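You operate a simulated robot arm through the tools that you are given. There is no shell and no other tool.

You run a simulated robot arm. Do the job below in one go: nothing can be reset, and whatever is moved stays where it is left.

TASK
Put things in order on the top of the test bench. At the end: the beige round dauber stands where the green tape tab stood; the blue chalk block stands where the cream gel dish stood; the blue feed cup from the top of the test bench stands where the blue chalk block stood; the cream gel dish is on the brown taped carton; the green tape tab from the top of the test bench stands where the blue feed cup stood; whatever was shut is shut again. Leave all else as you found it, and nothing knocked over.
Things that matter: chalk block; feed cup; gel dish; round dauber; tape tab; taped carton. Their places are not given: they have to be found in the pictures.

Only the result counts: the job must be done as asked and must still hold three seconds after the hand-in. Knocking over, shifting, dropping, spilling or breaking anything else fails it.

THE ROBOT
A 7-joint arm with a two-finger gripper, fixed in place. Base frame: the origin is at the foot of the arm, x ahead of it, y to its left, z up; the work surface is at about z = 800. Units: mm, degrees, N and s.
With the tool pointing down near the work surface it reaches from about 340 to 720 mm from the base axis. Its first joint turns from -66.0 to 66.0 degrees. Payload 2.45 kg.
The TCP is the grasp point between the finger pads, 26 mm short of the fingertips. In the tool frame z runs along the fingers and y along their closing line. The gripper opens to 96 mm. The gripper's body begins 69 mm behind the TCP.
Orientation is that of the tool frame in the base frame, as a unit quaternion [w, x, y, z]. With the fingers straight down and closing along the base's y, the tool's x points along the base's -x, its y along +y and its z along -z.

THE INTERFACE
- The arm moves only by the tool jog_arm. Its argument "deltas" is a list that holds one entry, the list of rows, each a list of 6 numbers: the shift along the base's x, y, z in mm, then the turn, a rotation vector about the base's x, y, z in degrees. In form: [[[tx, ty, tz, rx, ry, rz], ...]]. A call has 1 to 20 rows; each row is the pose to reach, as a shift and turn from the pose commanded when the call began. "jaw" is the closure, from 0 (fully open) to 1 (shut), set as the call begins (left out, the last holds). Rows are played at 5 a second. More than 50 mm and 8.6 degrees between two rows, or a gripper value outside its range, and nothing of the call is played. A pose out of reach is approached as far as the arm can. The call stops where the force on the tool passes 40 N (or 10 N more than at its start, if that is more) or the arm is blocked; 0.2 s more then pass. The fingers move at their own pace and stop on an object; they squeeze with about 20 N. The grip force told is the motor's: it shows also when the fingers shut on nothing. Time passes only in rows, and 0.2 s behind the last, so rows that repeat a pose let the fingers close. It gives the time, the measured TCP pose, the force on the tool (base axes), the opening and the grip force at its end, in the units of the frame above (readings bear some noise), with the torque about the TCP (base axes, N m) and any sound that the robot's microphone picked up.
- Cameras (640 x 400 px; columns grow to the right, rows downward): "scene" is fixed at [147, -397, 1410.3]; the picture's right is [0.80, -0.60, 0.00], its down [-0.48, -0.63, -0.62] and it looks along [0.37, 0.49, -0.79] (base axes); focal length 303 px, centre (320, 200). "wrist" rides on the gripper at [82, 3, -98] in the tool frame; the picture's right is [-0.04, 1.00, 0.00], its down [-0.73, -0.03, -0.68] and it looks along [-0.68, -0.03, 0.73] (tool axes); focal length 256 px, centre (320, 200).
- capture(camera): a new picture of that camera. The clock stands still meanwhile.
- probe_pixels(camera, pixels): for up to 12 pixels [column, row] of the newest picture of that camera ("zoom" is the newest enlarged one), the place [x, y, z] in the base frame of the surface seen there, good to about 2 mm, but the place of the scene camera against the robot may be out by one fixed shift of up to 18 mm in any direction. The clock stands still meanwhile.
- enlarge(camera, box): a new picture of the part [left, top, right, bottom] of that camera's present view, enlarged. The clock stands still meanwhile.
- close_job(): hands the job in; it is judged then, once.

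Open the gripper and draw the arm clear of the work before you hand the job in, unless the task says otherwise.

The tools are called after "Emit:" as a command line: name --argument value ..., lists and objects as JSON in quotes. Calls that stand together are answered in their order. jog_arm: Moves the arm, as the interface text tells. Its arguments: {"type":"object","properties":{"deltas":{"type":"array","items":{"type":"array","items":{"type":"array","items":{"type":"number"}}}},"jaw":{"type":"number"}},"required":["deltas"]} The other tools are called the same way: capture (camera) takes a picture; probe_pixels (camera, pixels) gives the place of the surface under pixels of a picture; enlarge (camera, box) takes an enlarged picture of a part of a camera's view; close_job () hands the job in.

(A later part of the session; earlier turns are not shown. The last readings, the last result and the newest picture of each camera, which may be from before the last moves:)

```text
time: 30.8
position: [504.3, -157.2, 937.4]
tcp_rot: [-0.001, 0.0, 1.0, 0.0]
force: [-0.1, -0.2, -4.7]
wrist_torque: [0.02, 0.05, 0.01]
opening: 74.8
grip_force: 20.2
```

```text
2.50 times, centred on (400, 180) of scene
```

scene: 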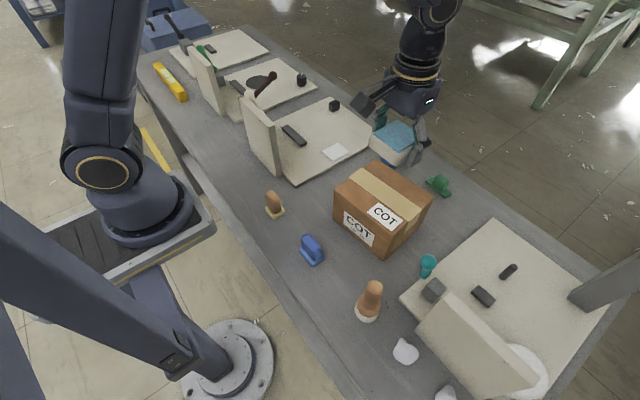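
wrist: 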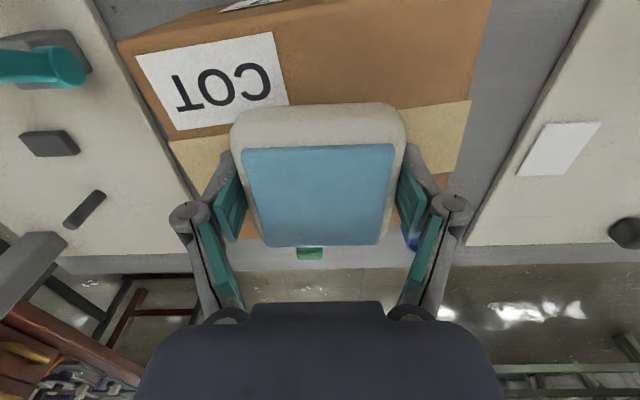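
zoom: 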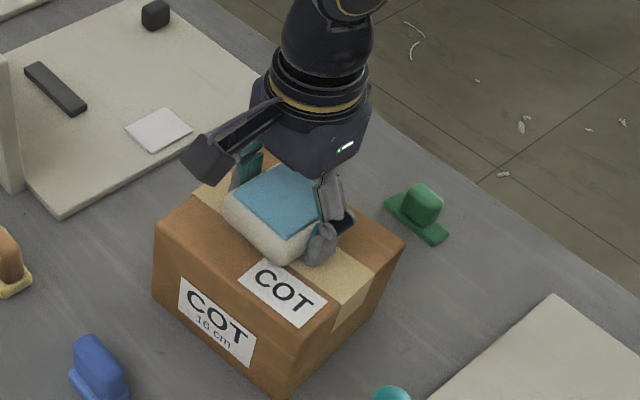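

The dish hangs centred above the carton top. I lower in small steps, reading the force for contact.

Emit:
jog_arm --deltas '[[[0, 0, -2, 0, 0, 0], [0, 0, -4, 0, 0, 0], [0, 0, -6, 0, 0, 0], [0, 0, -6, 0, 0, 0]]]'

Emit:
jog_arm --deltas '[[[0, 0, -1, 0, 0, 0], [0, 0, -2, 0, 0, 0], [0, 0, -2, 0, 0, 0]]]'

```text
time: 31.8
position: [504.5, -159.4, 931.8]
tcp_rot: [0.0, -0.001, 1.0, 0.0]
force: [0.2, 0.1, -5.8]
wrist_torque: [0.01, 0.01, 0.0]
opening: 74.9
grip_force: 20.0
```

```text
time: 32.6
position: [503.8, -158.8, 929.5]
tcp_rot: [0.001, 0.0, 1.0, 0.0]
force: [-0.6, -0.4, -4.5]
wrist_torque: [0.0, 0.0, 0.01]
opening: 74.9
grip_force: 19.7
```

No contact yet (still -4.5 N). I lower by another millimetre or two.

Emit:
jog_arm --deltas '[[[0, 0, -0.5, 0, 0, 0], [0, 0, -1, 0, 0, 0], [0, 0, -1, 0, 0, 0]]]'

Emit:
jog_arm --deltas '[[[0, 0, -0.5, 0, 0, 0], [0, 0, -1, 0, 0, 0], [0, 0, -1, 0, 0, 0]]]'

```text
time: 33.4
position: [504.1, -158.6, 928.7]
tcp_rot: [0.0, 0.0, 1.0, 0.0]
force: [-1.1, 0.0, -1.9]
wrist_torque: [0.01, -0.03, -0.07]
opening: 74.7
grip_force: 19.9
```

```text
time: 34.2
position: [503.9, -158.5, 928.5]
tcp_rot: [0.001, 0.0, 1.0, 0.0]
force: [-3.5, 1.7, 15.9]
wrist_torque: [0.16, 0.39, -0.01]
opening: 74.8
grip_force: 19.7
```

Contact made (+15.9 N). I ease up 0.7 mm and open the jaws.

Emit:
jog_arm --deltas '[[[0, 0, 0.7, 0, 0, 0], [0, 0, 0.7, 0, 0, 0]]]'

Emit:
jog_arm --deltas '[[[0, 0, 0, 0, 0, 0], [0, 0, 0, 0, 0, 0], [0, 0, 0, 0, 0, 0], [0, 0, 0, 0, 0, 0]]]' --jaw 0

Emit:
capture --camera "wrist"

```text
time: 34.8
position: [503.9, -158.2, 929.9]
tcp_rot: [0.001, 0.0, 1.0, 0.0]
force: [-1.9, 0.0, 12.1]
wrist_torque: [0.02, 0.01, -0.01]
opening: 74.8
grip_force: 19.6
```

```text
time: 35.8
position: [503.8, -158.1, 929.0]
tcp_rot: [0.001, -0.001, 1.0, 0.0]
force: [1.2, 0.0, 0.2]
wrist_torque: [0.04, 0.02, 0.0]
opening: 96.1
grip_force: 0.1
```

```text
taken
```

wrist: 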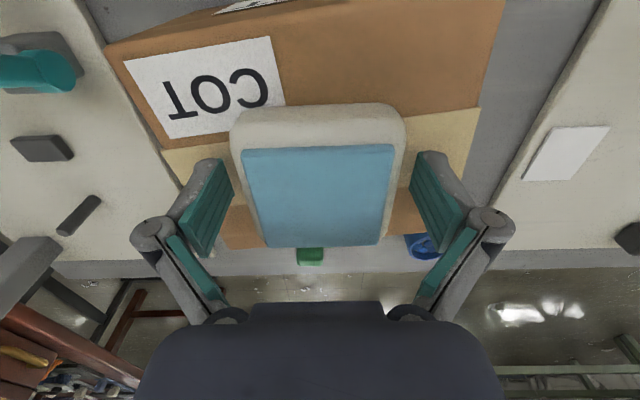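

The dish rests on the carton and the jaws are free. I raise straight up, then back off to view the chalk block and dauber.

Emit:
jog_arm --deltas '[[[0, 0, 15, 0, 0, 0], [0, 0, 40, 0, 0, 0], [0, 0, 70, 0, 0, 0], [0, 0, 100, 0, 0, 0], [0, 0, 120, 0, 0, 0], [-35, 4, 120, 0, 0, 0], [-70, 8, 120, 0, 0, 0], [-105, 12, 120, 0, 0, 0], [-140, 16, 120, 0, 0, 0], [-170, 19, 120, 0, 0, 0], [-170, 19, 120, 0, 0, 0]]]'

Emit:
capture --camera "wrist"

Emit:
capture --camera "scene"

```text
time: 38.2
position: [333.6, -139.1, 1050.2]
tcp_rot: [0.001, -0.001, 1.0, 0.0]
force: [0.2, -0.5, 0.1]
wrist_torque: [-0.02, 0.0, -0.02]
opening: 95.7
grip_force: 0.2
```

```text
taken
```

wrist: 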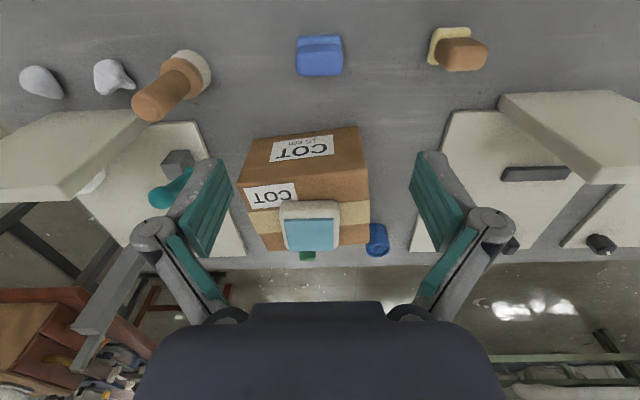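

```text
taken
```

scene: 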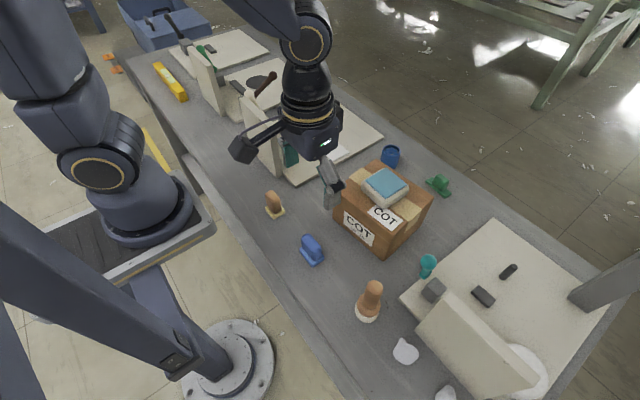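

The dish stands on the carton (scene (387,185)). Now I enlarge the chalk block (319,55) in the wrist view and probe its faces, along with scene-side views.

Emit:
enlarge --camera "wrist" --box '[280, 20, 360, 90]'

Emit:
probe_pixels --camera "zoom" --pixels '[[320, 250], [180, 250], [480, 240], [180, 140], [480, 125], [320, 140], [320, 120], [300, 190], [180, 300], [480, 300], [320, 310], [320, 170]]'

Emit:
enlarge --camera "scene" --box '[290, 225, 340, 275]'

```text
5.71 times, centred on (320, 55) of wrist
```

zoom: 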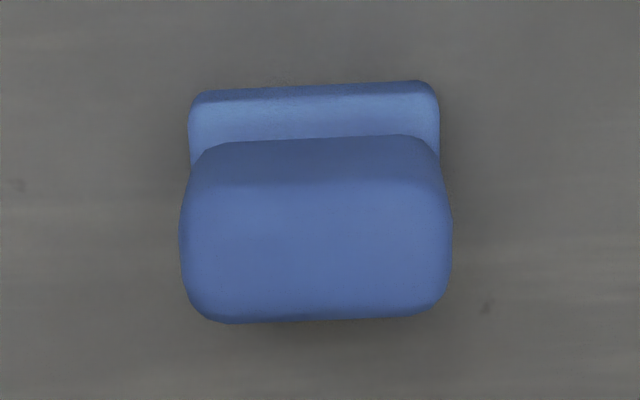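

```text
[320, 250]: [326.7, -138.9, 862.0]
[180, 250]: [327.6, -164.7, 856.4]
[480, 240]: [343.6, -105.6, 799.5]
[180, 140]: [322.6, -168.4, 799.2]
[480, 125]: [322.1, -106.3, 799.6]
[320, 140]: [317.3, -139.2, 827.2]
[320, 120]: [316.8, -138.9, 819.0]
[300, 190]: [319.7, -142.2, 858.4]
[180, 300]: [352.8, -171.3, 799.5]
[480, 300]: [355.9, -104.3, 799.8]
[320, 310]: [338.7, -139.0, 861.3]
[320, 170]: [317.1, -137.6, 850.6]
```

```text
8.00 times, centred on (315, 250) of scene
```

zoom: 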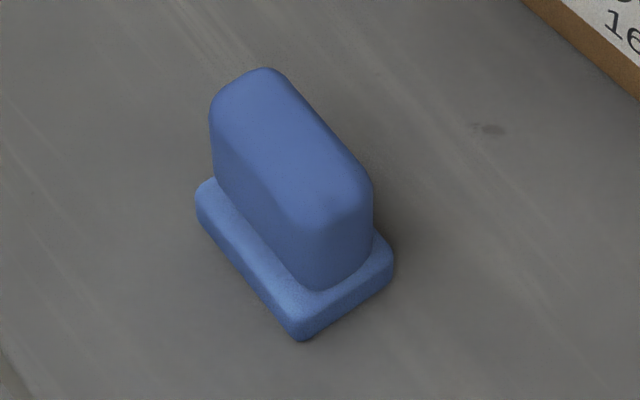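

I probe the chalk block in the scene zoom (base and handle corners) to get its footprint, to be corrected by the (+8,-3,-11) shift.

Emit:
probe_pixels --camera "zoom" --pixels '[[200, 205], [302, 335], [390, 255], [388, 280], [200, 215], [250, 110], [330, 200], [215, 140], [310, 280], [370, 240], [300, 240], [265, 72]]'

Emit:
enlarge --camera "wrist" --box '[280, 20, 360, 90]'

Emit:
probe_pixels --camera "zoom" --pixels '[[195, 110], [432, 100], [320, 93], [320, 88], [200, 93], [430, 85], [192, 200], [440, 190], [200, 290], [440, 285], [270, 318], [380, 314]]'

```text
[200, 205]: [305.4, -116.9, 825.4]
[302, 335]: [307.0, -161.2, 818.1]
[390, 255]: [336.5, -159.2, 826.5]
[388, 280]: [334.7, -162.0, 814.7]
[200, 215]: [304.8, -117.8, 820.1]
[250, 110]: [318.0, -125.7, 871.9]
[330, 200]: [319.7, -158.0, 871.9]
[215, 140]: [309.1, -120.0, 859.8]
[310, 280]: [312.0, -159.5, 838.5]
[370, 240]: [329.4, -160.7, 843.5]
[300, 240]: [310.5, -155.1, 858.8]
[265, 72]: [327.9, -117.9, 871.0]
```

```text
5.71 times, centred on (320, 55) of wrist
```

zoom: 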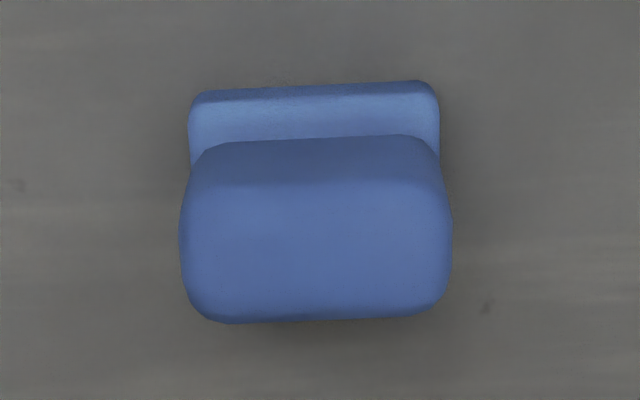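

```text
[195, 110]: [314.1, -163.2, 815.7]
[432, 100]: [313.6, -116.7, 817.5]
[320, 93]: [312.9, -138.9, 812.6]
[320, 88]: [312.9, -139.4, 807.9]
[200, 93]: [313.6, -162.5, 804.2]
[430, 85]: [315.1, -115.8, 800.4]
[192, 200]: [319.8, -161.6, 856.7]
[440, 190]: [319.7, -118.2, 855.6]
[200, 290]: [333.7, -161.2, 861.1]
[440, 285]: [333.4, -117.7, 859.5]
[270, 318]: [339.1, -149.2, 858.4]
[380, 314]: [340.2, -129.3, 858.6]
```

The chalk block's centre comes to (329,-140), handle ≈24×46 mm, base ≈32×50 mm, top z 862. I move above it at z≈895 with jaws open to check alignment.

Emit:
jog_arm --deltas '[[[-2.5, 0.1, -15, 0, 0, 0], [-5, 0.2, -40, 0, 0, 0], [-5, 0.2, -65, 0, 0, 0], [-5, 0.2, -90, 0, 0, 0], [-5, 0.2, -115, 0, 0, 0], [-5, 0.2, -140, 0, 0, 0], [-5, 0.2, -153.7, 0, 0, 0], [-5, 0.2, -153.7, 0, 0, 0]]]'

Emit:
capture --camera "wrist"

Emit:
capture --camera "scene"

```text
time: 40.0
position: [329.2, -140.7, 895.0]
tcp_rot: [0.001, 0.0, 1.0, 0.0]
force: [-0.7, 0.0, -0.1]
wrist_torque: [0.03, -0.01, -0.01]
opening: 96.2
grip_force: 0.0
```

```text
taken
```

wrist: 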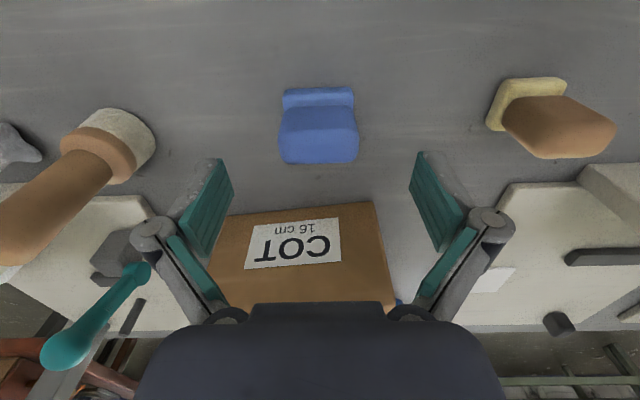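

```text
taken
```

scene: 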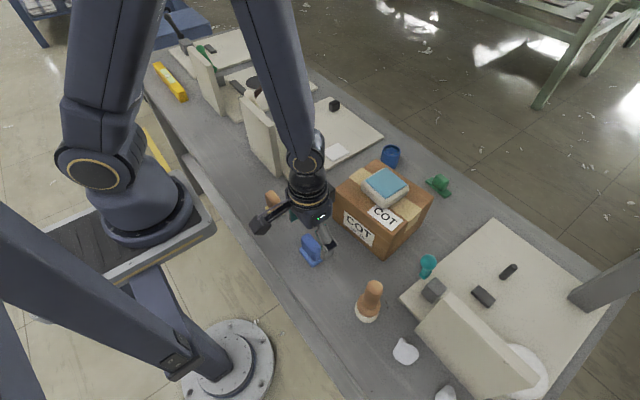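

I probe the pads and chalk edges from here to verify the chalk is centred in the jaws.

Emit:
probe_pixels --camera "wrist" --pixels '[[221, 163], [232, 188], [205, 250], [411, 180], [415, 165], [437, 245], [283, 130], [355, 130], [318, 140], [318, 158], [318, 110], [318, 90]]'

```text
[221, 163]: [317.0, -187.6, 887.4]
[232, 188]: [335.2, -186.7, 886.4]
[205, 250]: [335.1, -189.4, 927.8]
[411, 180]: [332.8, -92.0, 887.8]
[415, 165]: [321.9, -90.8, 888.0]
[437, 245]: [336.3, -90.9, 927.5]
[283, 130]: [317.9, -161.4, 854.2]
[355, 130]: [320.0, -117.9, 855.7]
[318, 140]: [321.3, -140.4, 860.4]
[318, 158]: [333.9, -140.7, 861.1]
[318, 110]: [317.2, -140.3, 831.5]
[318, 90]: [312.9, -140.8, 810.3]
```

The chalk is centred (pads -187/-91.5, chalk -161/-118). I lower to z≈841 and close on the handle.

Emit:
jog_arm --deltas '[[[0, 0, -15, 0, 0, 0], [0, 0, -30, 0, 0, 0], [0, 0, -42, 0, 0, 0], [0, 0, -50, 0, 0, 0], [0, 0, -54, 0, 0, 0], [0, 0, -54, 0, 0, 0]]]'

Emit:
jog_arm --deltas '[[[0, 0, 0, 0, 0, 0], [0, 0, 0, 0, 0, 0], [0, 0, 0, 0, 0, 0], [0, 0, 0, 0, 0, 0], [0, 0, 0, 0, 0, 0], [0, 0, 0, 0, 0, 0]]]' --jaw 1

Emit:
capture --camera "wrist"

```text
time: 41.4
position: [329.2, -139.4, 840.6]
tcp_rot: [0.001, 0.0, 1.0, 0.0]
force: [-0.5, 0.0, -0.3]
wrist_torque: [-0.02, -0.01, -0.01]
opening: 95.9
grip_force: 0.0
```

```text
time: 42.8
position: [329.2, -141.1, 840.9]
tcp_rot: [0.0, 0.0, 1.0, 0.0]
force: [0.3, 0.3, 7.6]
wrist_torque: [0.05, 0.04, -0.03]
opening: 49.3
grip_force: 20.2
```

```text
taken
```

wrist: 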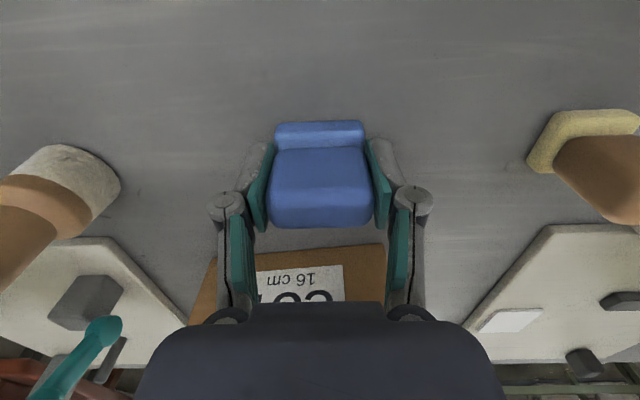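

Opening 49.3 with +7.6 N suggests the tips caught the base's shoulder. I reopen partly, raise 6 mm and close again on the handle only.

Emit:
jog_arm --deltas '[[[0, 0, 0, 0, 0, 0], [0, 0, 0, 0, 0, 0], [0, 0, 3, 0, 0, 0], [0, 0, 6, 0, 0, 0], [0, 0, 6, 0, 0, 0]]]' --jaw 0.3

Emit:
jog_arm --deltas '[[[0, 0, 0, 0, 0, 0], [0, 0, 0, 0, 0, 0], [0, 0, 0, 0, 0, 0], [0, 0, 0, 0, 0, 0], [0, 0, 0, 0, 0, 0]]]' --jaw 1

Emit:
capture --camera "wrist"

```text
time: 44.0
position: [328.0, -140.9, 848.3]
tcp_rot: [0.0, 0.0, 1.0, 0.0]
force: [-0.1, 0.1, 0.4]
wrist_torque: [-0.01, -0.01, -0.01]
opening: 67.3
grip_force: 0.0
```

```text
time: 45.2
position: [328.8, -139.8, 847.5]
tcp_rot: [0.001, 0.0, 1.0, 0.0]
force: [-1.5, 0.1, 6.6]
wrist_torque: [0.02, 0.05, 0.01]
opening: 49.3
grip_force: 19.7
```

```text
taken
```

wrist: 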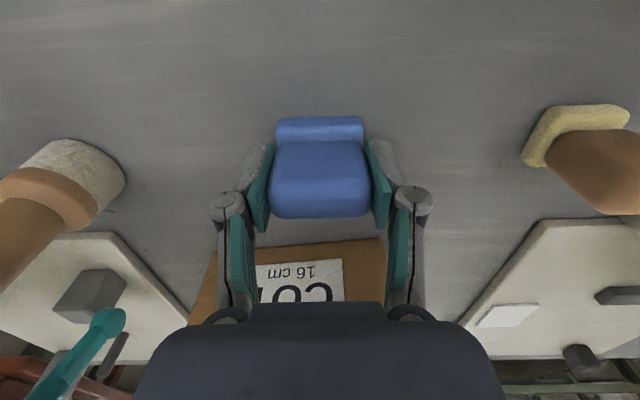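

Same 49.3 mm opening, so that is simply the held width and the upward force is friction from the finger linkage. I lift 4 mm gently and check.

Emit:
jog_arm --deltas '[[[0, 0, 1, 0, 0, 0], [0, 0, 2, 0, 0, 0], [0, 0, 4, 0, 0, 0], [0, 0, 4, 0, 0, 0]]]'

Emit:
jog_arm --deltas '[[[0, 0, 5, 0, 0, 0], [0, 0, 10, 0, 0, 0], [0, 0, 16, 0, 0, 0], [0, 0, 16, 0, 0, 0]]]'

Emit:
capture --camera "wrist"

```text
time: 46.2
position: [329.5, -139.2, 851.1]
tcp_rot: [0.001, 0.001, 1.0, 0.0]
force: [-0.3, 0.2, -1.3]
wrist_torque: [0.0, -0.03, -0.02]
opening: 49.4
grip_force: 20.1
```

```text
time: 47.2
position: [328.8, -139.9, 867.3]
tcp_rot: [0.002, 0.001, 1.0, -0.001]
force: [-0.1, -0.4, 0.3]
wrist_torque: [0.03, 0.0, -0.01]
opening: 49.3
grip_force: 20.1
```

```text
taken
```

wrist: 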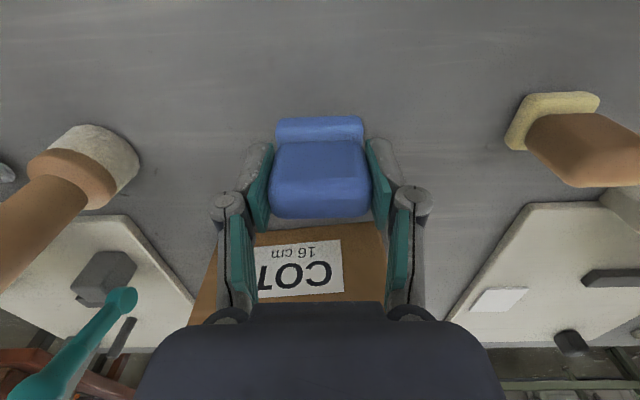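

The chalk block is held and clear (bottom ≈47 mm below TCP). I lift it to z≈1060.

Emit:
jog_arm --deltas '[[[0, 0, 20, 0, 0, 0], [0, 0, 45, 0, 0, 0], [0, 0, 70, 0, 0, 0], [0, 0, 95, 0, 0, 0], [0, 0, 120, 0, 0, 0], [0, 0, 145, 0, 0, 0], [0, 0, 170, 0, 0, 0], [0, 0, 185, 0, 0, 0], [0, 0, 193, 0, 0, 0], [0, 0, 193, 0, 0, 0]]]'

Emit:
jog_arm --deltas '[[[10, 10, 0, 0, 0, 0], [25, 30, 0, 0, 0, 0], [40, 55, 0, 0, 0, 0], [52, 80, 0, 0, 0, 0], [60, 108, 0, 0, 0, 0], [65, 137, 0, 0, 0, 0], [68, 166, 0, 0, 0, 0], [70, 195, 0, 0, 0, 0], [70, 224, 0, 0, 0, 0], [70, 253, 0, 0, 0, 0], [68, 282, 0, 0, 0, 0], [64, 311, 0, 0, 0, 0], [57, 340, 0, 0, 0, 0], [48, 368, 0, 0, 0, 0], [38, 395, 0, 0, 0, 0], [27, 420, 0, 0, 0, 0], [16, 445, 0, 0, 0, 0], [6, 465, 0, 0, 0, 0], [-0.5, 480, 0, 0, 0, 0], [-0.5, 480, 0, 0, 0, 0]]]'

Emit:
capture --camera "wrist"

Emit:
capture --camera "scene"

```text
time: 49.4
position: [328.8, -138.6, 1060.9]
tcp_rot: [0.001, -0.001, 1.0, 0.0]
force: [0.2, 0.6, -0.2]
wrist_torque: [0.01, -0.03, 0.0]
opening: 49.2
grip_force: 20.2
```

```text
time: 53.6
position: [329.3, 340.6, 1060.7]
tcp_rot: [0.0, 0.0, 1.0, 0.0]
force: [-0.3, -0.3, -0.5]
wrist_torque: [-0.02, 0.02, 0.02]
opening: 49.1
grip_force: 20.0
```

```text
taken
```

wrist: 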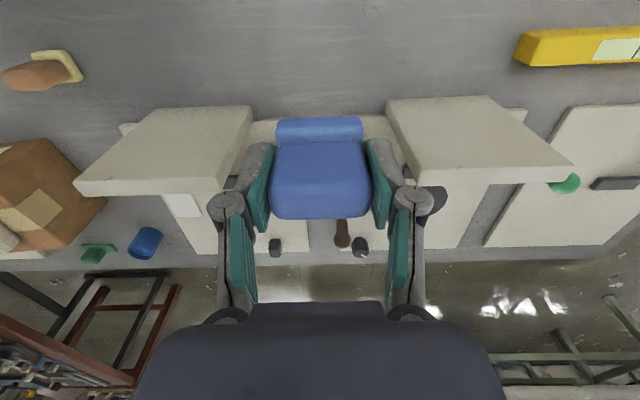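

```text
taken
```

scene: 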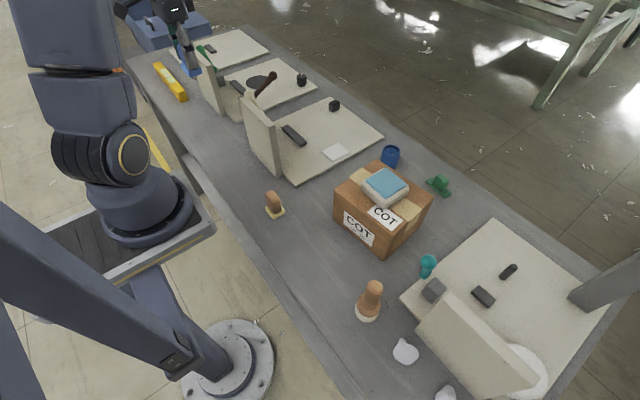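

The chalk block hangs over the dish's old place (328.5, 340). I lower to z≈855, leaving ~8 mm of gap.

Emit:
jog_arm --deltas '[[[0, 0, -20, 0, 0, 0], [0, 0, -45, 0, 0, 0], [0, 0, -70, 0, 0, 0], [0, 0, -95, 0, 0, 0], [0, 0, -120, 0, 0, 0], [0, 0, -145, 0, 0, 0], [0, 0, -170, 0, 0, 0], [0, 0, -190, 0, 0, 0], [0, 0, -200, 0, 0, 0], [0, 0, -205, 0, 0, 0], [0, 0, -205, 0, 0, 0]]]'

Emit:
jog_arm --deltas '[[[0, 0, -2, 0, 0, 0], [0, 0, -4, 0, 0, 0], [0, 0, -6, 0, 0, 0], [0, 0, -6, 0, 0, 0]]]'

Emit:
capture --camera "wrist"

```text
time: 56.0
position: [328.3, 341.2, 854.6]
tcp_rot: [0.001, -0.001, 1.0, 0.0]
force: [-0.3, 0.7, -0.6]
wrist_torque: [0.03, 0.0, 0.04]
opening: 49.3
grip_force: 20.3
```

```text
time: 57.0
position: [328.2, 341.3, 849.4]
tcp_rot: [0.002, 0.0, 1.0, 0.001]
force: [-0.6, -0.3, -0.3]
wrist_torque: [0.04, -0.01, -0.04]
opening: 48.9
grip_force: 19.5
```

```text
taken
```

wrist: 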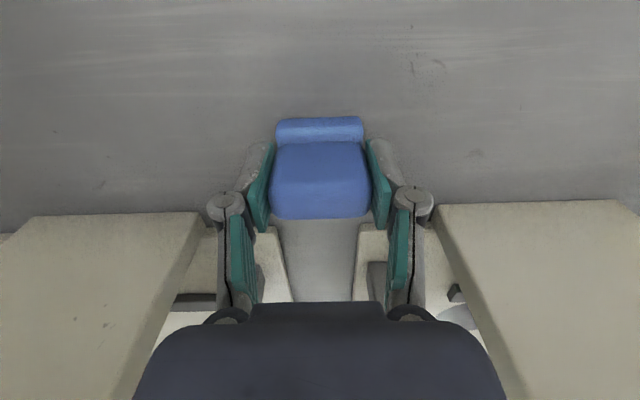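

Still no contact at z≈849. I lower one more millimetre at a time until the force shows the bench.

Emit:
jog_arm --deltas '[[[0, 0, -0.5, 0, 0, 0], [0, 0, -1, 0, 0, 0], [0, 0, -1, 0, 0, 0]]]'

Emit:
jog_arm --deltas '[[[0, 0, -0.5, 0, 0, 0], [0, 0, -1, 0, 0, 0], [0, 0, -1, 0, 0, 0]]]'

```text
time: 57.8
position: [328.4, 339.5, 847.5]
tcp_rot: [0.001, 0.0, 1.0, 0.0]
force: [0.6, 0.5, -1.3]
wrist_torque: [0.04, 0.0, -0.02]
opening: 49.5
grip_force: 20.2
```

```text
time: 58.6
position: [328.1, 341.4, 846.7]
tcp_rot: [0.0, 0.0, 1.0, 0.0]
force: [-0.7, -2.7, 6.5]
wrist_torque: [-0.1, 0.05, 0.0]
opening: 49.1
grip_force: 20.1
```

Contact at 847 (+6.5 N). I open the jaws to release the chalk block.

Emit:
jog_arm --deltas '[[[0, 0, 0, 0, 0, 0], [0, 0, 0, 0, 0, 0], [0, 0, 0, 0, 0, 0], [0, 0, 0, 0, 0, 0], [0, 0, 0, 0, 0, 0]]]' --jaw 0.15

Emit:
capture --camera "wrist"

Emit:
probe_pixels --camera "wrist" --pixels '[[276, 165], [366, 165], [318, 190], [318, 120], [318, 125], [280, 125], [360, 125], [290, 215], [350, 215], [318, 217]]'

```text
time: 59.8
position: [328.7, 340.9, 847.2]
tcp_rot: [0.001, 0.0, 1.0, 0.001]
force: [-0.5, -0.4, -0.3]
wrist_torque: [-0.04, 0.01, -0.02]
opening: 81.9
grip_force: 0.0
```

```text
taken
```

wrist: 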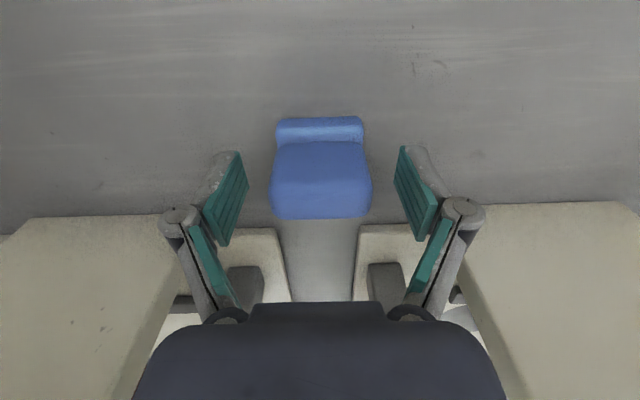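

```text
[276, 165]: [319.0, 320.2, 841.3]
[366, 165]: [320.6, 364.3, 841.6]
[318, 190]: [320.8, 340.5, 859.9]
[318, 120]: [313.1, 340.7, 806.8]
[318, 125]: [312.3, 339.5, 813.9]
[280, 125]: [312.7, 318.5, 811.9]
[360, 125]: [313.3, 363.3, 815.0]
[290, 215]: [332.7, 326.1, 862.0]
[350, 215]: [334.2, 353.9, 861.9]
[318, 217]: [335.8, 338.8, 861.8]
```

The chalk block stands released at about (329,341). I raise straight up to z≈1050.

Emit:
jog_arm --deltas '[[[0, 0, 15, 0, 0, 0], [0, 0, 40, 0, 0, 0], [0, 0, 70, 0, 0, 0], [0, 0, 100, 0, 0, 0], [0, 0, 130, 0, 0, 0], [0, 0, 160, 0, 0, 0], [0, 0, 190, 0, 0, 0], [0, 0, 203, 0, 0, 0]]]'

Emit:
jog_arm --deltas '[[[12, -20, 0, 0, 0, 0], [24, -40, 0, 0, 0, 0], [40, -65, 0, 0, 0, 0], [55, -90, 0, 0, 0, 0], [70, -115, 0, 0, 0, 0], [85, -140, 0, 0, 0, 0], [100, -165, 0, 0, 0, 0], [115, -190, 0, 0, 0, 0], [130, -215, 0, 0, 0, 0], [145, -240, 0, 0, 0, 0], [160, -265, 0, 0, 0, 0], [175, -290, 0, 0, 0, 0], [190, -315, 0, 0, 0, 0], [205, -340, 0, 0, 0, 0], [220, -362, 0, 0, 0, 0], [231.5, -380, 0, 0, 0, 0], [231.5, -380, 0, 0, 0, 0]]]'

Emit:
capture --camera "wrist"

Emit:
capture --camera "scene"

```text
time: 61.6
position: [328.4, 339.8, 1049.3]
tcp_rot: [-0.001, 0.001, 1.0, 0.0]
force: [-0.5, 1.0, 0.0]
wrist_torque: [0.0, -0.01, -0.01]
opening: 81.6
grip_force: 0.1
```

```text
time: 65.2
position: [559.5, -39.6, 1048.3]
tcp_rot: [0.001, 0.0, 1.0, 0.0]
force: [-0.1, 0.0, 0.4]
wrist_torque: [0.01, 0.0, -0.02]
opening: 81.5
grip_force: 0.0
```

```text
taken
```

wrist: 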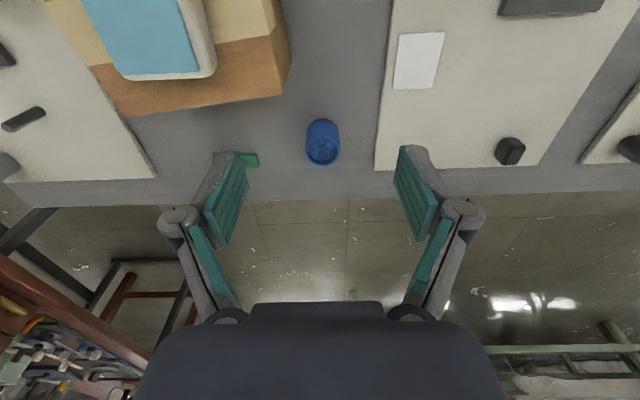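

```text
taken
```

scene: 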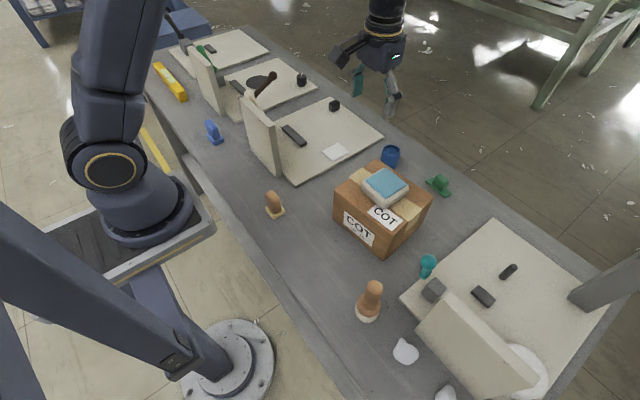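

The cup shows at (322,142) in the wrist view. I enlarge it and probe its rim and foot.

Emit:
enlarge --camera "wrist" --box '[282, 110, 362, 180]'

Emit:
probe_pixels --camera "zoom" --pixels '[[320, 80], [320, 140], [320, 205], [320, 300], [320, 270], [192, 240], [450, 240], [190, 150], [455, 150], [320, 312], [200, 270], [445, 270]]'

```text
5.71 times, centred on (322, 145) of wrist
```

zoom: 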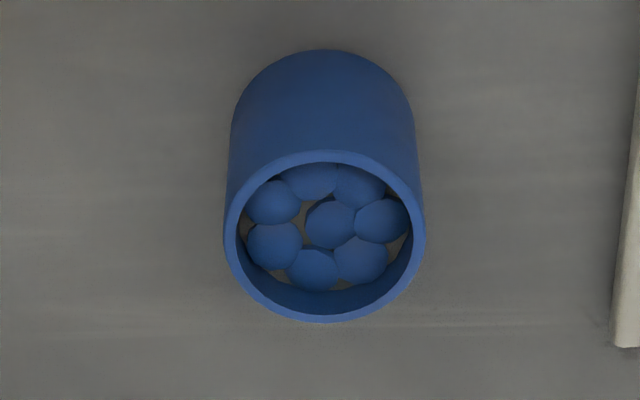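

```text
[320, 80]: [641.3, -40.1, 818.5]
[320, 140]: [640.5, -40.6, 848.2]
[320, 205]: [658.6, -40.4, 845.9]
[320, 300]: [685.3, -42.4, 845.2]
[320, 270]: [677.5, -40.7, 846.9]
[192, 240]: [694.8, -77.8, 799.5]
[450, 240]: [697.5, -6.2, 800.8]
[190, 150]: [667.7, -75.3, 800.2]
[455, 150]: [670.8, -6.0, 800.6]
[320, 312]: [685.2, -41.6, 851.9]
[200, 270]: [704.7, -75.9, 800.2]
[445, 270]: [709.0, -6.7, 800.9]
```

The cup is ~46 mm wide, rim at z≈852. I probe the rim at four points to pin down its centre.

Emit:
probe_pixels --camera "zoom" --pixels '[[229, 235], [420, 235], [320, 156], [322, 318], [235, 130], [412, 130], [323, 55], [255, 290], [395, 290], [232, 180], [416, 180], [330, 220]]'

```text
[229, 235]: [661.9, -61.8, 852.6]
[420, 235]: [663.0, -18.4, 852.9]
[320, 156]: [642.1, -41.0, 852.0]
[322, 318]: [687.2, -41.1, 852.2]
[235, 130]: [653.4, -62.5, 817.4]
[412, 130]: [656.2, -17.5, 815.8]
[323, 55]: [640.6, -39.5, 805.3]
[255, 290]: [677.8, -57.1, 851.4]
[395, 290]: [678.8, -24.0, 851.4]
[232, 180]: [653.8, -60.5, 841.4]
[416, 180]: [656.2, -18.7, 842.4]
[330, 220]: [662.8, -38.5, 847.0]
```

The cup's centre is (663.7,-40.1), diameter ≈45, height ≈52. I move above it and lower to z≈895 for a check.

Emit:
jog_arm --deltas '[[[25, 0, 0, 0, 0, 0], [50, 0, 0, 0, 0, 0], [75, 0, 0, 0, 0, 0], [95, 0, 0, 0, 0, 0], [103.7, -0.1, 0, 0, 0, 0], [103.7, -0.1, -30, 0, 0, 0], [103.7, -0.1, -60, 0, 0, 0], [103.7, -0.1, -90, 0, 0, 0], [103.7, -0.1, -120, 0, 0, 0], [103.7, -0.1, -145, 0, 0, 0], [103.7, -0.1, -155, 0, 0, 0], [103.7, -0.1, -155, 0, 0, 0]]]'

Emit:
capture --camera "wrist"

Emit:
capture --camera "scene"

```text
time: 67.8
position: [663.5, -40.2, 895.3]
tcp_rot: [0.0, 0.0, 1.0, 0.0]
force: [1.0, -0.5, 1.6]
wrist_torque: [0.02, 0.0, 0.03]
opening: 81.5
grip_force: 0.0
```

```text
taken
```

wrist: 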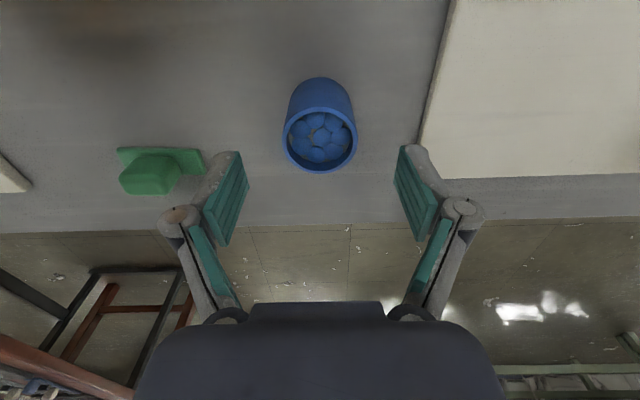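

```text
taken
```

scene: 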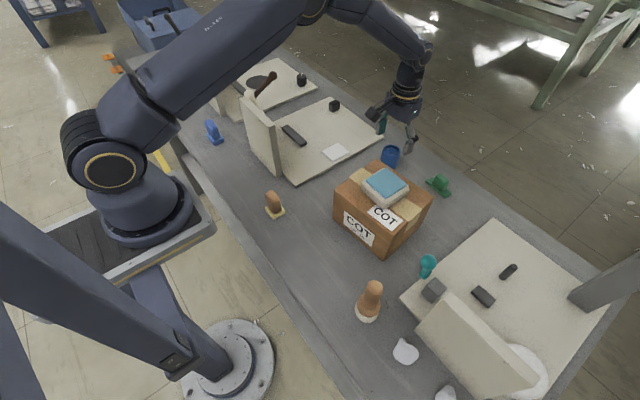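

From here both cup (319,127) and tab (160,168) are visible. I probe cup rim, tray edge and pads, then enlarge the tab.

Emit:
probe_pixels --camera "wrist" --pixels '[[285, 135], [354, 135], [320, 108], [320, 172], [245, 165], [400, 155], [420, 150], [432, 100], [440, 180], [320, 80], [290, 98], [350, 98]]'

Emit:
enlarge --camera "wrist" --box '[100, 130, 220, 210]'

Emit:
probe_pixels --camera "zoom" --pixels '[[100, 100], [550, 95], [100, 160], [560, 170], [250, 250], [250, 320], [130, 250], [390, 250], [420, 180], [250, 150], [140, 320], [380, 330]]'

```text
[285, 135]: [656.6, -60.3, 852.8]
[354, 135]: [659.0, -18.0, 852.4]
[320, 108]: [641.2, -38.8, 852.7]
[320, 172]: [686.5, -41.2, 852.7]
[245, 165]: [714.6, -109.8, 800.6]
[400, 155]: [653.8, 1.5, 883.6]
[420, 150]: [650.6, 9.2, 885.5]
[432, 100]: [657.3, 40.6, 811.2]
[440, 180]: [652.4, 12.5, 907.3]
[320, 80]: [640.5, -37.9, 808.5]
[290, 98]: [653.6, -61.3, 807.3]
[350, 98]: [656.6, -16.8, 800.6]
```

```text
5.00 times, centred on (160, 170) of wrist
```

zoom: 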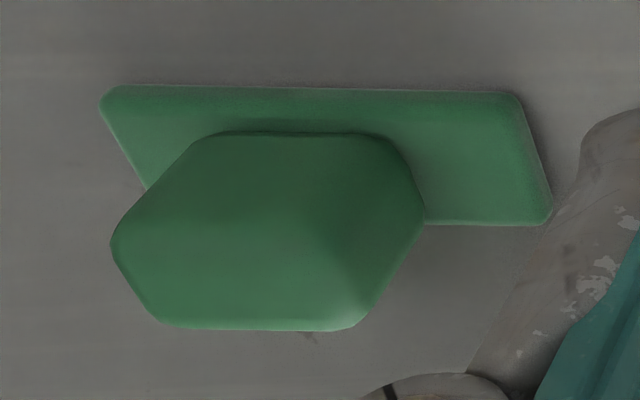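

```text
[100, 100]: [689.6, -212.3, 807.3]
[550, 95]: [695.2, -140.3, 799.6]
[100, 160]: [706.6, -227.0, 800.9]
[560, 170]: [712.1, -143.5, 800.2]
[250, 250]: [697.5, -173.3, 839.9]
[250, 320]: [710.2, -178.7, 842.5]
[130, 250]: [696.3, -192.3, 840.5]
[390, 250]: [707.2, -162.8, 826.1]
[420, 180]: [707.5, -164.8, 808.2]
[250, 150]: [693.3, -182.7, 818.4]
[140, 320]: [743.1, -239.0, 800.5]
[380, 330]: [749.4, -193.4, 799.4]
```

The tray edge is at y≈+38, well clear. The cup is centred at (664,-40), so I lower to z≈836.

Emit:
jog_arm --deltas '[[[0, 0, -15, 0, 0, 0], [0, 0, -30, 0, 0, 0], [0, 0, -45, 0, 0, 0], [0, 0, -54, 0, 0, 0], [0, 0, -59, 0, 0, 0], [0, 0, -59, 0, 0, 0]]]'

Emit:
capture --camera "wrist"

```text
time: 69.2
position: [662.2, -39.1, 836.0]
tcp_rot: [0.001, 0.0, 1.0, 0.0]
force: [0.1, 0.0, -0.4]
wrist_torque: [0.0, -0.01, -0.03]
opening: 81.7
grip_force: 0.1
```

```text
taken
```

wrist: 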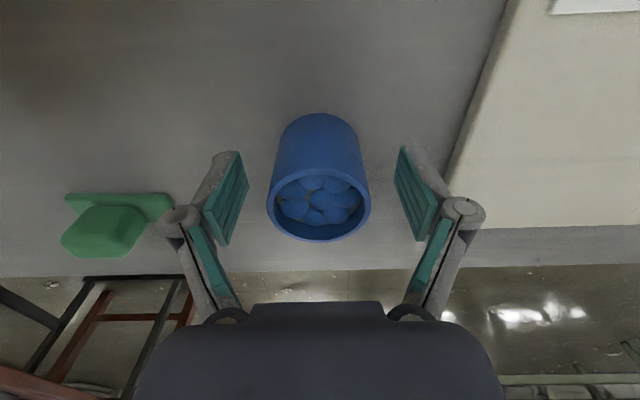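

The cup stands centred between the pads. I close the jaws on it.

Emit:
jog_arm --deltas '[[[0, 0, 0, 0, 0, 0], [0, 0, 0, 0, 0, 0], [0, 0, 0, 0, 0, 0], [0, 0, 0, 0, 0, 0], [0, 0, 0, 0, 0, 0], [0, 0, 0, 0, 0, 0]]]' --jaw 1

Emit:
jog_arm --deltas '[[[0, 0, 1, 0, 0, 0], [0, 0, 2, 0, 0, 0], [0, 0, 4, 0, 0, 0], [0, 0, 4, 0, 0, 0]]]'

Emit:
capture --camera "wrist"

```text
time: 70.6
position: [664.7, -39.0, 835.7]
tcp_rot: [0.002, 0.0, 1.0, -0.001]
force: [-0.4, -0.8, -0.2]
wrist_torque: [0.01, 0.01, 0.03]
opening: 46.3
grip_force: 20.1
```

```text
time: 71.6
position: [663.1, -40.3, 839.6]
tcp_rot: [0.0, 0.0, 1.0, 0.0]
force: [0.2, 0.0, -0.9]
wrist_torque: [-0.01, -0.02, -0.02]
opening: 46.5
grip_force: 20.5
```

```text
taken
```

wrist: 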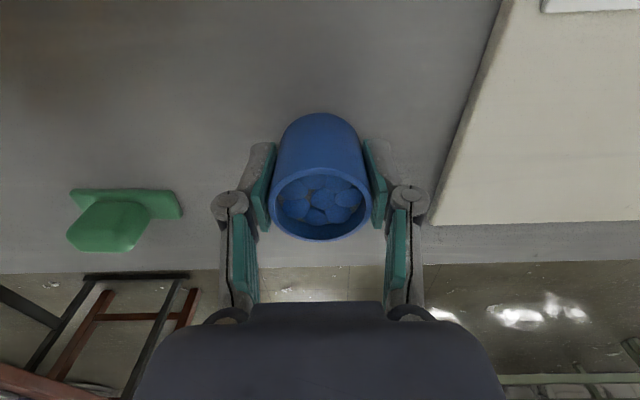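

The cup is held at 46.4 mm and moved with the gripper. I lift it smoothly to z≈1040 and keep it upright.

Emit:
jog_arm --deltas '[[[0, 0, 4, 0, 0, 0], [0, 0, 11, 0, 0, 0], [0, 0, 21, 0, 0, 0], [0, 0, 33, 0, 0, 0], [0, 0, 46, 0, 0, 0], [0, 0, 60, 0, 0, 0], [0, 0, 74, 0, 0, 0], [0, 0, 88, 0, 0, 0], [0, 0, 102, 0, 0, 0], [0, 0, 116, 0, 0, 0], [0, 0, 130, 0, 0, 0], [0, 0, 144, 0, 0, 0], [0, 0, 158, 0, 0, 0], [0, 0, 171, 0, 0, 0], [0, 0, 182, 0, 0, 0], [0, 0, 191, 0, 0, 0], [0, 0, 197, 0, 0, 0], [0, 0, 200, 0, 0, 0], [0, 0, 200, 0, 0, 0]]]'

Emit:
capture --camera "wrist"

```text
time: 75.6
position: [663.6, -39.9, 1039.5]
tcp_rot: [0.001, 0.0, 1.0, 0.0]
force: [-0.4, 0.3, -0.6]
wrist_torque: [0.01, -0.01, -0.03]
opening: 46.7
grip_force: 19.8
```

```text
taken
```

wrist: 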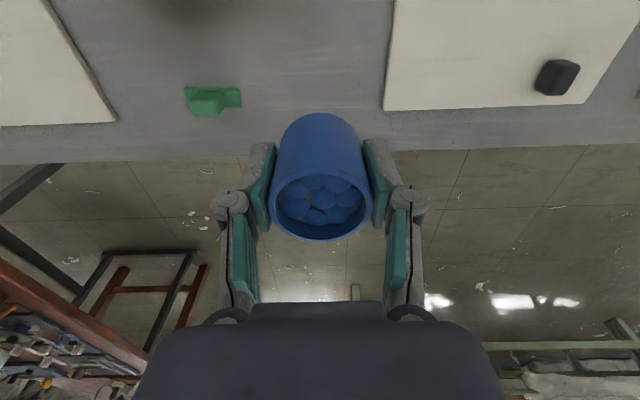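

The cup is upright with its pellets. I carry it smoothly over to above the chalk block's old place (329,-140).

Emit:
jog_arm --deltas '[[[-3.8, -1.1, 0, 0, 0, 0], [-12.5, -3.7, 0, 0, 0, 0], [-25.9, -7.7, 0, 0, 0, 0], [-43.1, -12.9, 0, 0, 0, 0], [-63.2, -18.9, 0, 0, 0, 0], [-85.3, -25.5, 0, 0, 0, 0], [-108.3, -32.4, 0, 0, 0, 0], [-131.3, -39.2, 0, 0, 0, 0], [-154.3, -46.1, 0, 0, 0, 0], [-177.3, -53.0, 0, 0, 0, 0], [-200.3, -59.8, 0, 0, 0, 0], [-223.3, -66.7, 0, 0, 0, 0], [-245.3, -73.3, 0, 0, 0, 0], [-266.4, -79.6, 0, 0, 0, 0], [-285.5, -85.3, 0, 0, 0, 0], [-302.8, -90.5, 0, 0, 0, 0], [-316.2, -94.5, 0, 0, 0, 0], [-325.8, -97.3, 0, 0, 0, 0], [-331.5, -99.1, 0, 0, 0, 0], [-334.7, -100, 0, 0, 0, 0]]]'

Emit:
capture --camera "wrist"

Emit:
capture --camera "scene"

```text
time: 79.8
position: [329.0, -140.1, 1038.8]
tcp_rot: [0.0, 0.0, 1.0, -0.001]
force: [-1.0, 0.9, -0.9]
wrist_torque: [0.0, -0.02, -0.02]
opening: 46.3
grip_force: 20.5
```

```text
taken
```

wrist: 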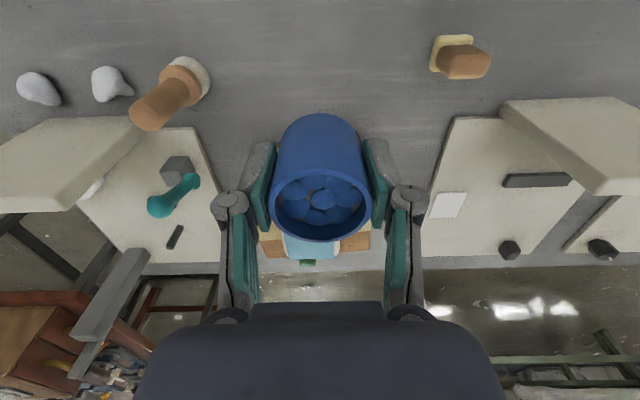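

```text
taken
```

scene: 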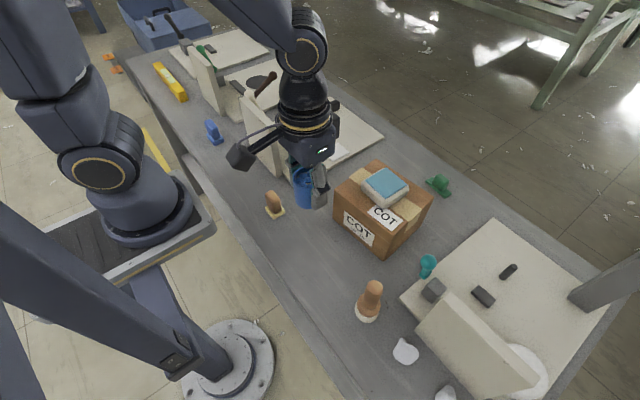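

The cup hangs over (329,-140). I lower it smoothly to z≈842, about 6 mm above touching.

Emit:
jog_arm --deltas '[[[0, 0, -4, 0, 0, 0], [0, 0, -11, 0, 0, 0], [0, 0, -21, 0, 0, 0], [0, 0, -33, 0, 0, 0], [0, 0, -46, 0, 0, 0], [0, 0, -60, 0, 0, 0], [0, 0, -74, 0, 0, 0], [0, 0, -88, 0, 0, 0], [0, 0, -102, 0, 0, 0], [0, 0, -116, 0, 0, 0], [0, 0, -130, 0, 0, 0], [0, 0, -144, 0, 0, 0], [0, 0, -157, 0, 0, 0], [0, 0, -169, 0, 0, 0], [0, 0, -180, 0, 0, 0], [0, 0, -189, 0, 0, 0], [0, 0, -195, 0, 0, 0], [0, 0, -198, 0, 0, 0], [0, 0, -198, 0, 0, 0]]]'

Emit:
jog_arm --deltas '[[[0, 0, -1.5, 0, 0, 0], [0, 0, -3, 0, 0, 0], [0, 0, -4.5, 0, 0, 0], [0, 0, -4.5, 0, 0, 0]]]'

Emit:
jog_arm --deltas '[[[0, 0, -0.5, 0, 0, 0], [0, 0, -1, 0, 0, 0], [0, 0, -1, 0, 0, 0]]]'

```text
time: 83.8
position: [328.9, -139.6, 842.2]
tcp_rot: [0.001, 0.0, 1.0, 0.001]
force: [0.1, 0.2, -0.9]
wrist_torque: [0.01, -0.02, -0.01]
opening: 46.9
grip_force: 19.7
```

```text
time: 84.8
position: [329.5, -140.2, 837.6]
tcp_rot: [0.001, 0.0, 1.0, 0.0]
force: [0.0, -0.1, -1.3]
wrist_torque: [0.01, 0.01, -0.02]
opening: 46.5
grip_force: 20.6
```

```text
time: 85.6
position: [329.0, -139.0, 837.6]
tcp_rot: [0.002, 0.001, 1.0, 0.0]
force: [-1.0, 1.2, -0.8]
wrist_torque: [0.03, -0.02, 0.0]
opening: 46.4
grip_force: 20.2
```

No contact yet at z≈836.5. I lower another millimetre at most in half-millimetre steps.

Emit:
jog_arm --deltas '[[[0, 0, -0.4, 0, 0, 0], [0, 0, -0.8, 0, 0, 0], [0, 0, -0.8, 0, 0, 0]]]'

Emit:
capture --camera "wrist"

```text
time: 86.4
position: [329.6, -139.8, 836.0]
tcp_rot: [0.001, 0.0, 1.0, -0.001]
force: [0.2, 0.1, 0.1]
wrist_torque: [0.05, 0.01, -0.01]
opening: 46.6
grip_force: 19.6
```

```text
taken
```

wrist: 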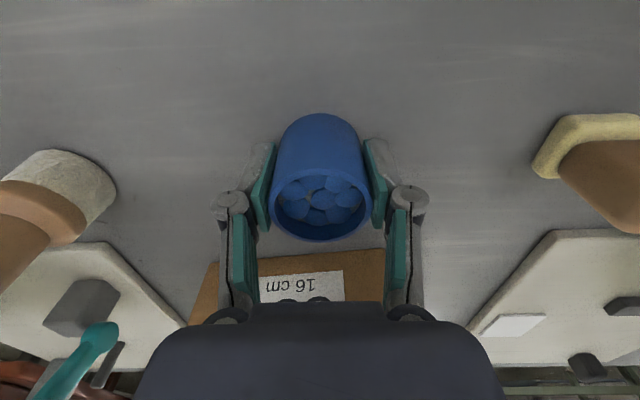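

The force is about zero: the cup is just touching. I lower 0.5 mm more to be sure, then release.

Emit:
jog_arm --deltas '[[[0, 0, -0.5, 0, 0, 0], [0, 0, -0.5, 0, 0, 0]]]'

Emit:
jog_arm --deltas '[[[0, 0, 0, 0, 0, 0], [0, 0, 0, 0, 0, 0], [0, 0, 0, 0, 0, 0], [0, 0, 0, 0, 0, 0], [0, 0, 0, 0, 0, 0]]]' --jaw 0.15

Emit:
capture --camera "wrist"

```text
time: 87.0
position: [328.0, -139.5, 835.8]
tcp_rot: [0.001, 0.001, 1.0, 0.0]
force: [-0.9, 1.7, 16.8]
wrist_torque: [0.07, -0.01, -0.01]
opening: 46.4
grip_force: 20.2
```

```text
time: 88.2
position: [328.6, -139.4, 836.2]
tcp_rot: [0.001, 0.0, 1.0, 0.001]
force: [0.1, -0.1, 0.0]
wrist_torque: [-0.01, 0.0, -0.01]
opening: 81.6
grip_force: 0.0
```

```text
taken
```

wrist: 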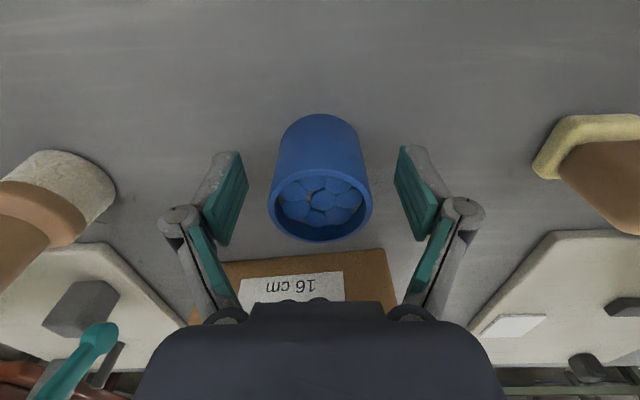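

The cup stands released in the chalk's old place. I raise up to z≈1040 and go over the carton toward the tab for a closer look.

Emit:
jog_arm --deltas '[[[0, 0, 10, 0, 0, 0], [0, 0, 30, 0, 0, 0], [0, 0, 60, 0, 0, 0], [0, 0, 90, 0, 0, 0], [0, 0, 120, 0, 0, 0], [0, 0, 150, 0, 0, 0], [0, 0, 180, 0, 0, 0], [0, 0, 205, 0, 0, 0], [30, -5, 205, 0, 0, 0], [60, -9, 205, 0, 0, 0], [90, -14, 205, 0, 0, 0], [120, -18, 205, 0, 0, 0], [150, -23, 205, 0, 0, 0], [180, -27, 205, 0, 0, 0], [210, -32, 205, 0, 0, 0], [240, -36, 205, 0, 0, 0], [270, -40, 205, 0, 0, 0], [270, -40, 205, 0, 0, 0]]]'

Emit:
capture --camera "wrist"

Emit:
capture --camera "scene"

```text
time: 92.0
position: [599.3, -178.5, 1041.0]
tcp_rot: [0.0, 0.0, 1.0, 0.0]
force: [-0.1, -0.5, -0.1]
wrist_torque: [0.0, 0.02, 0.0]
opening: 81.6
grip_force: 0.1
```

```text
taken
```

wrist: 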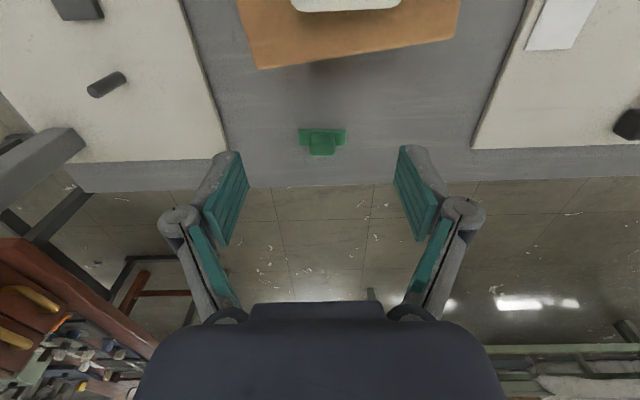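

```text
taken
```

scene: 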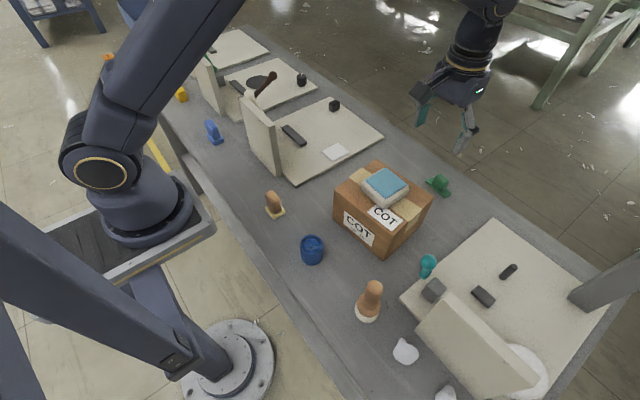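

The cup now stands at (312,249) in the scene, and the tab is at (322,140) in the wrist view. I enlarge and probe the tab.

Emit:
enlarge --camera "wrist" --box '[290, 115, 358, 165]'

Emit:
probe_pixels --camera "zoom" --pixels '[[95, 140], [525, 130], [310, 125], [100, 260], [500, 255], [310, 260], [310, 330], [310, 370], [210, 260], [410, 250], [215, 330], [400, 320]]'

```text
8.00 times, centred on (324, 140) of wrist
```

zoom: 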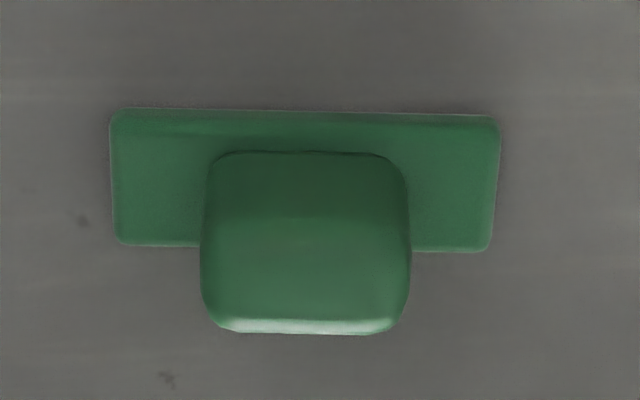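

```text
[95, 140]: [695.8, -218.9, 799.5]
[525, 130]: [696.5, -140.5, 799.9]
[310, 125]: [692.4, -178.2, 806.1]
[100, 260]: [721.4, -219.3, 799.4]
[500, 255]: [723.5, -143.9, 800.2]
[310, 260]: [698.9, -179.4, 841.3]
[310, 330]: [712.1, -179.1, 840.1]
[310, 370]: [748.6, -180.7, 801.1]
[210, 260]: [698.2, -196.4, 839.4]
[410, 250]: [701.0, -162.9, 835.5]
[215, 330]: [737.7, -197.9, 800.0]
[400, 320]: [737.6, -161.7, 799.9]
```

Emit:
probe_pixels --camera "zoom" --pixels '[[118, 120], [492, 125], [120, 235], [485, 242], [310, 112], [150, 180], [460, 190], [150, 240], [460, 247], [310, 170], [310, 210], [310, 318]]'

```text
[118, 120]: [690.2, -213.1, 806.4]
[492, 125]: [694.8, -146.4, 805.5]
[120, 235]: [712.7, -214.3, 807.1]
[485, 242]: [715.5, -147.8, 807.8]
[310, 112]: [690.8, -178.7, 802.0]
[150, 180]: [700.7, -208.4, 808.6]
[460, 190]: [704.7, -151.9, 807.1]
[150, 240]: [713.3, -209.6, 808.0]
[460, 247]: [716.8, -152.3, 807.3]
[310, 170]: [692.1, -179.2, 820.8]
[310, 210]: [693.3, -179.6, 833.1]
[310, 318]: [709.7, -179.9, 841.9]
```

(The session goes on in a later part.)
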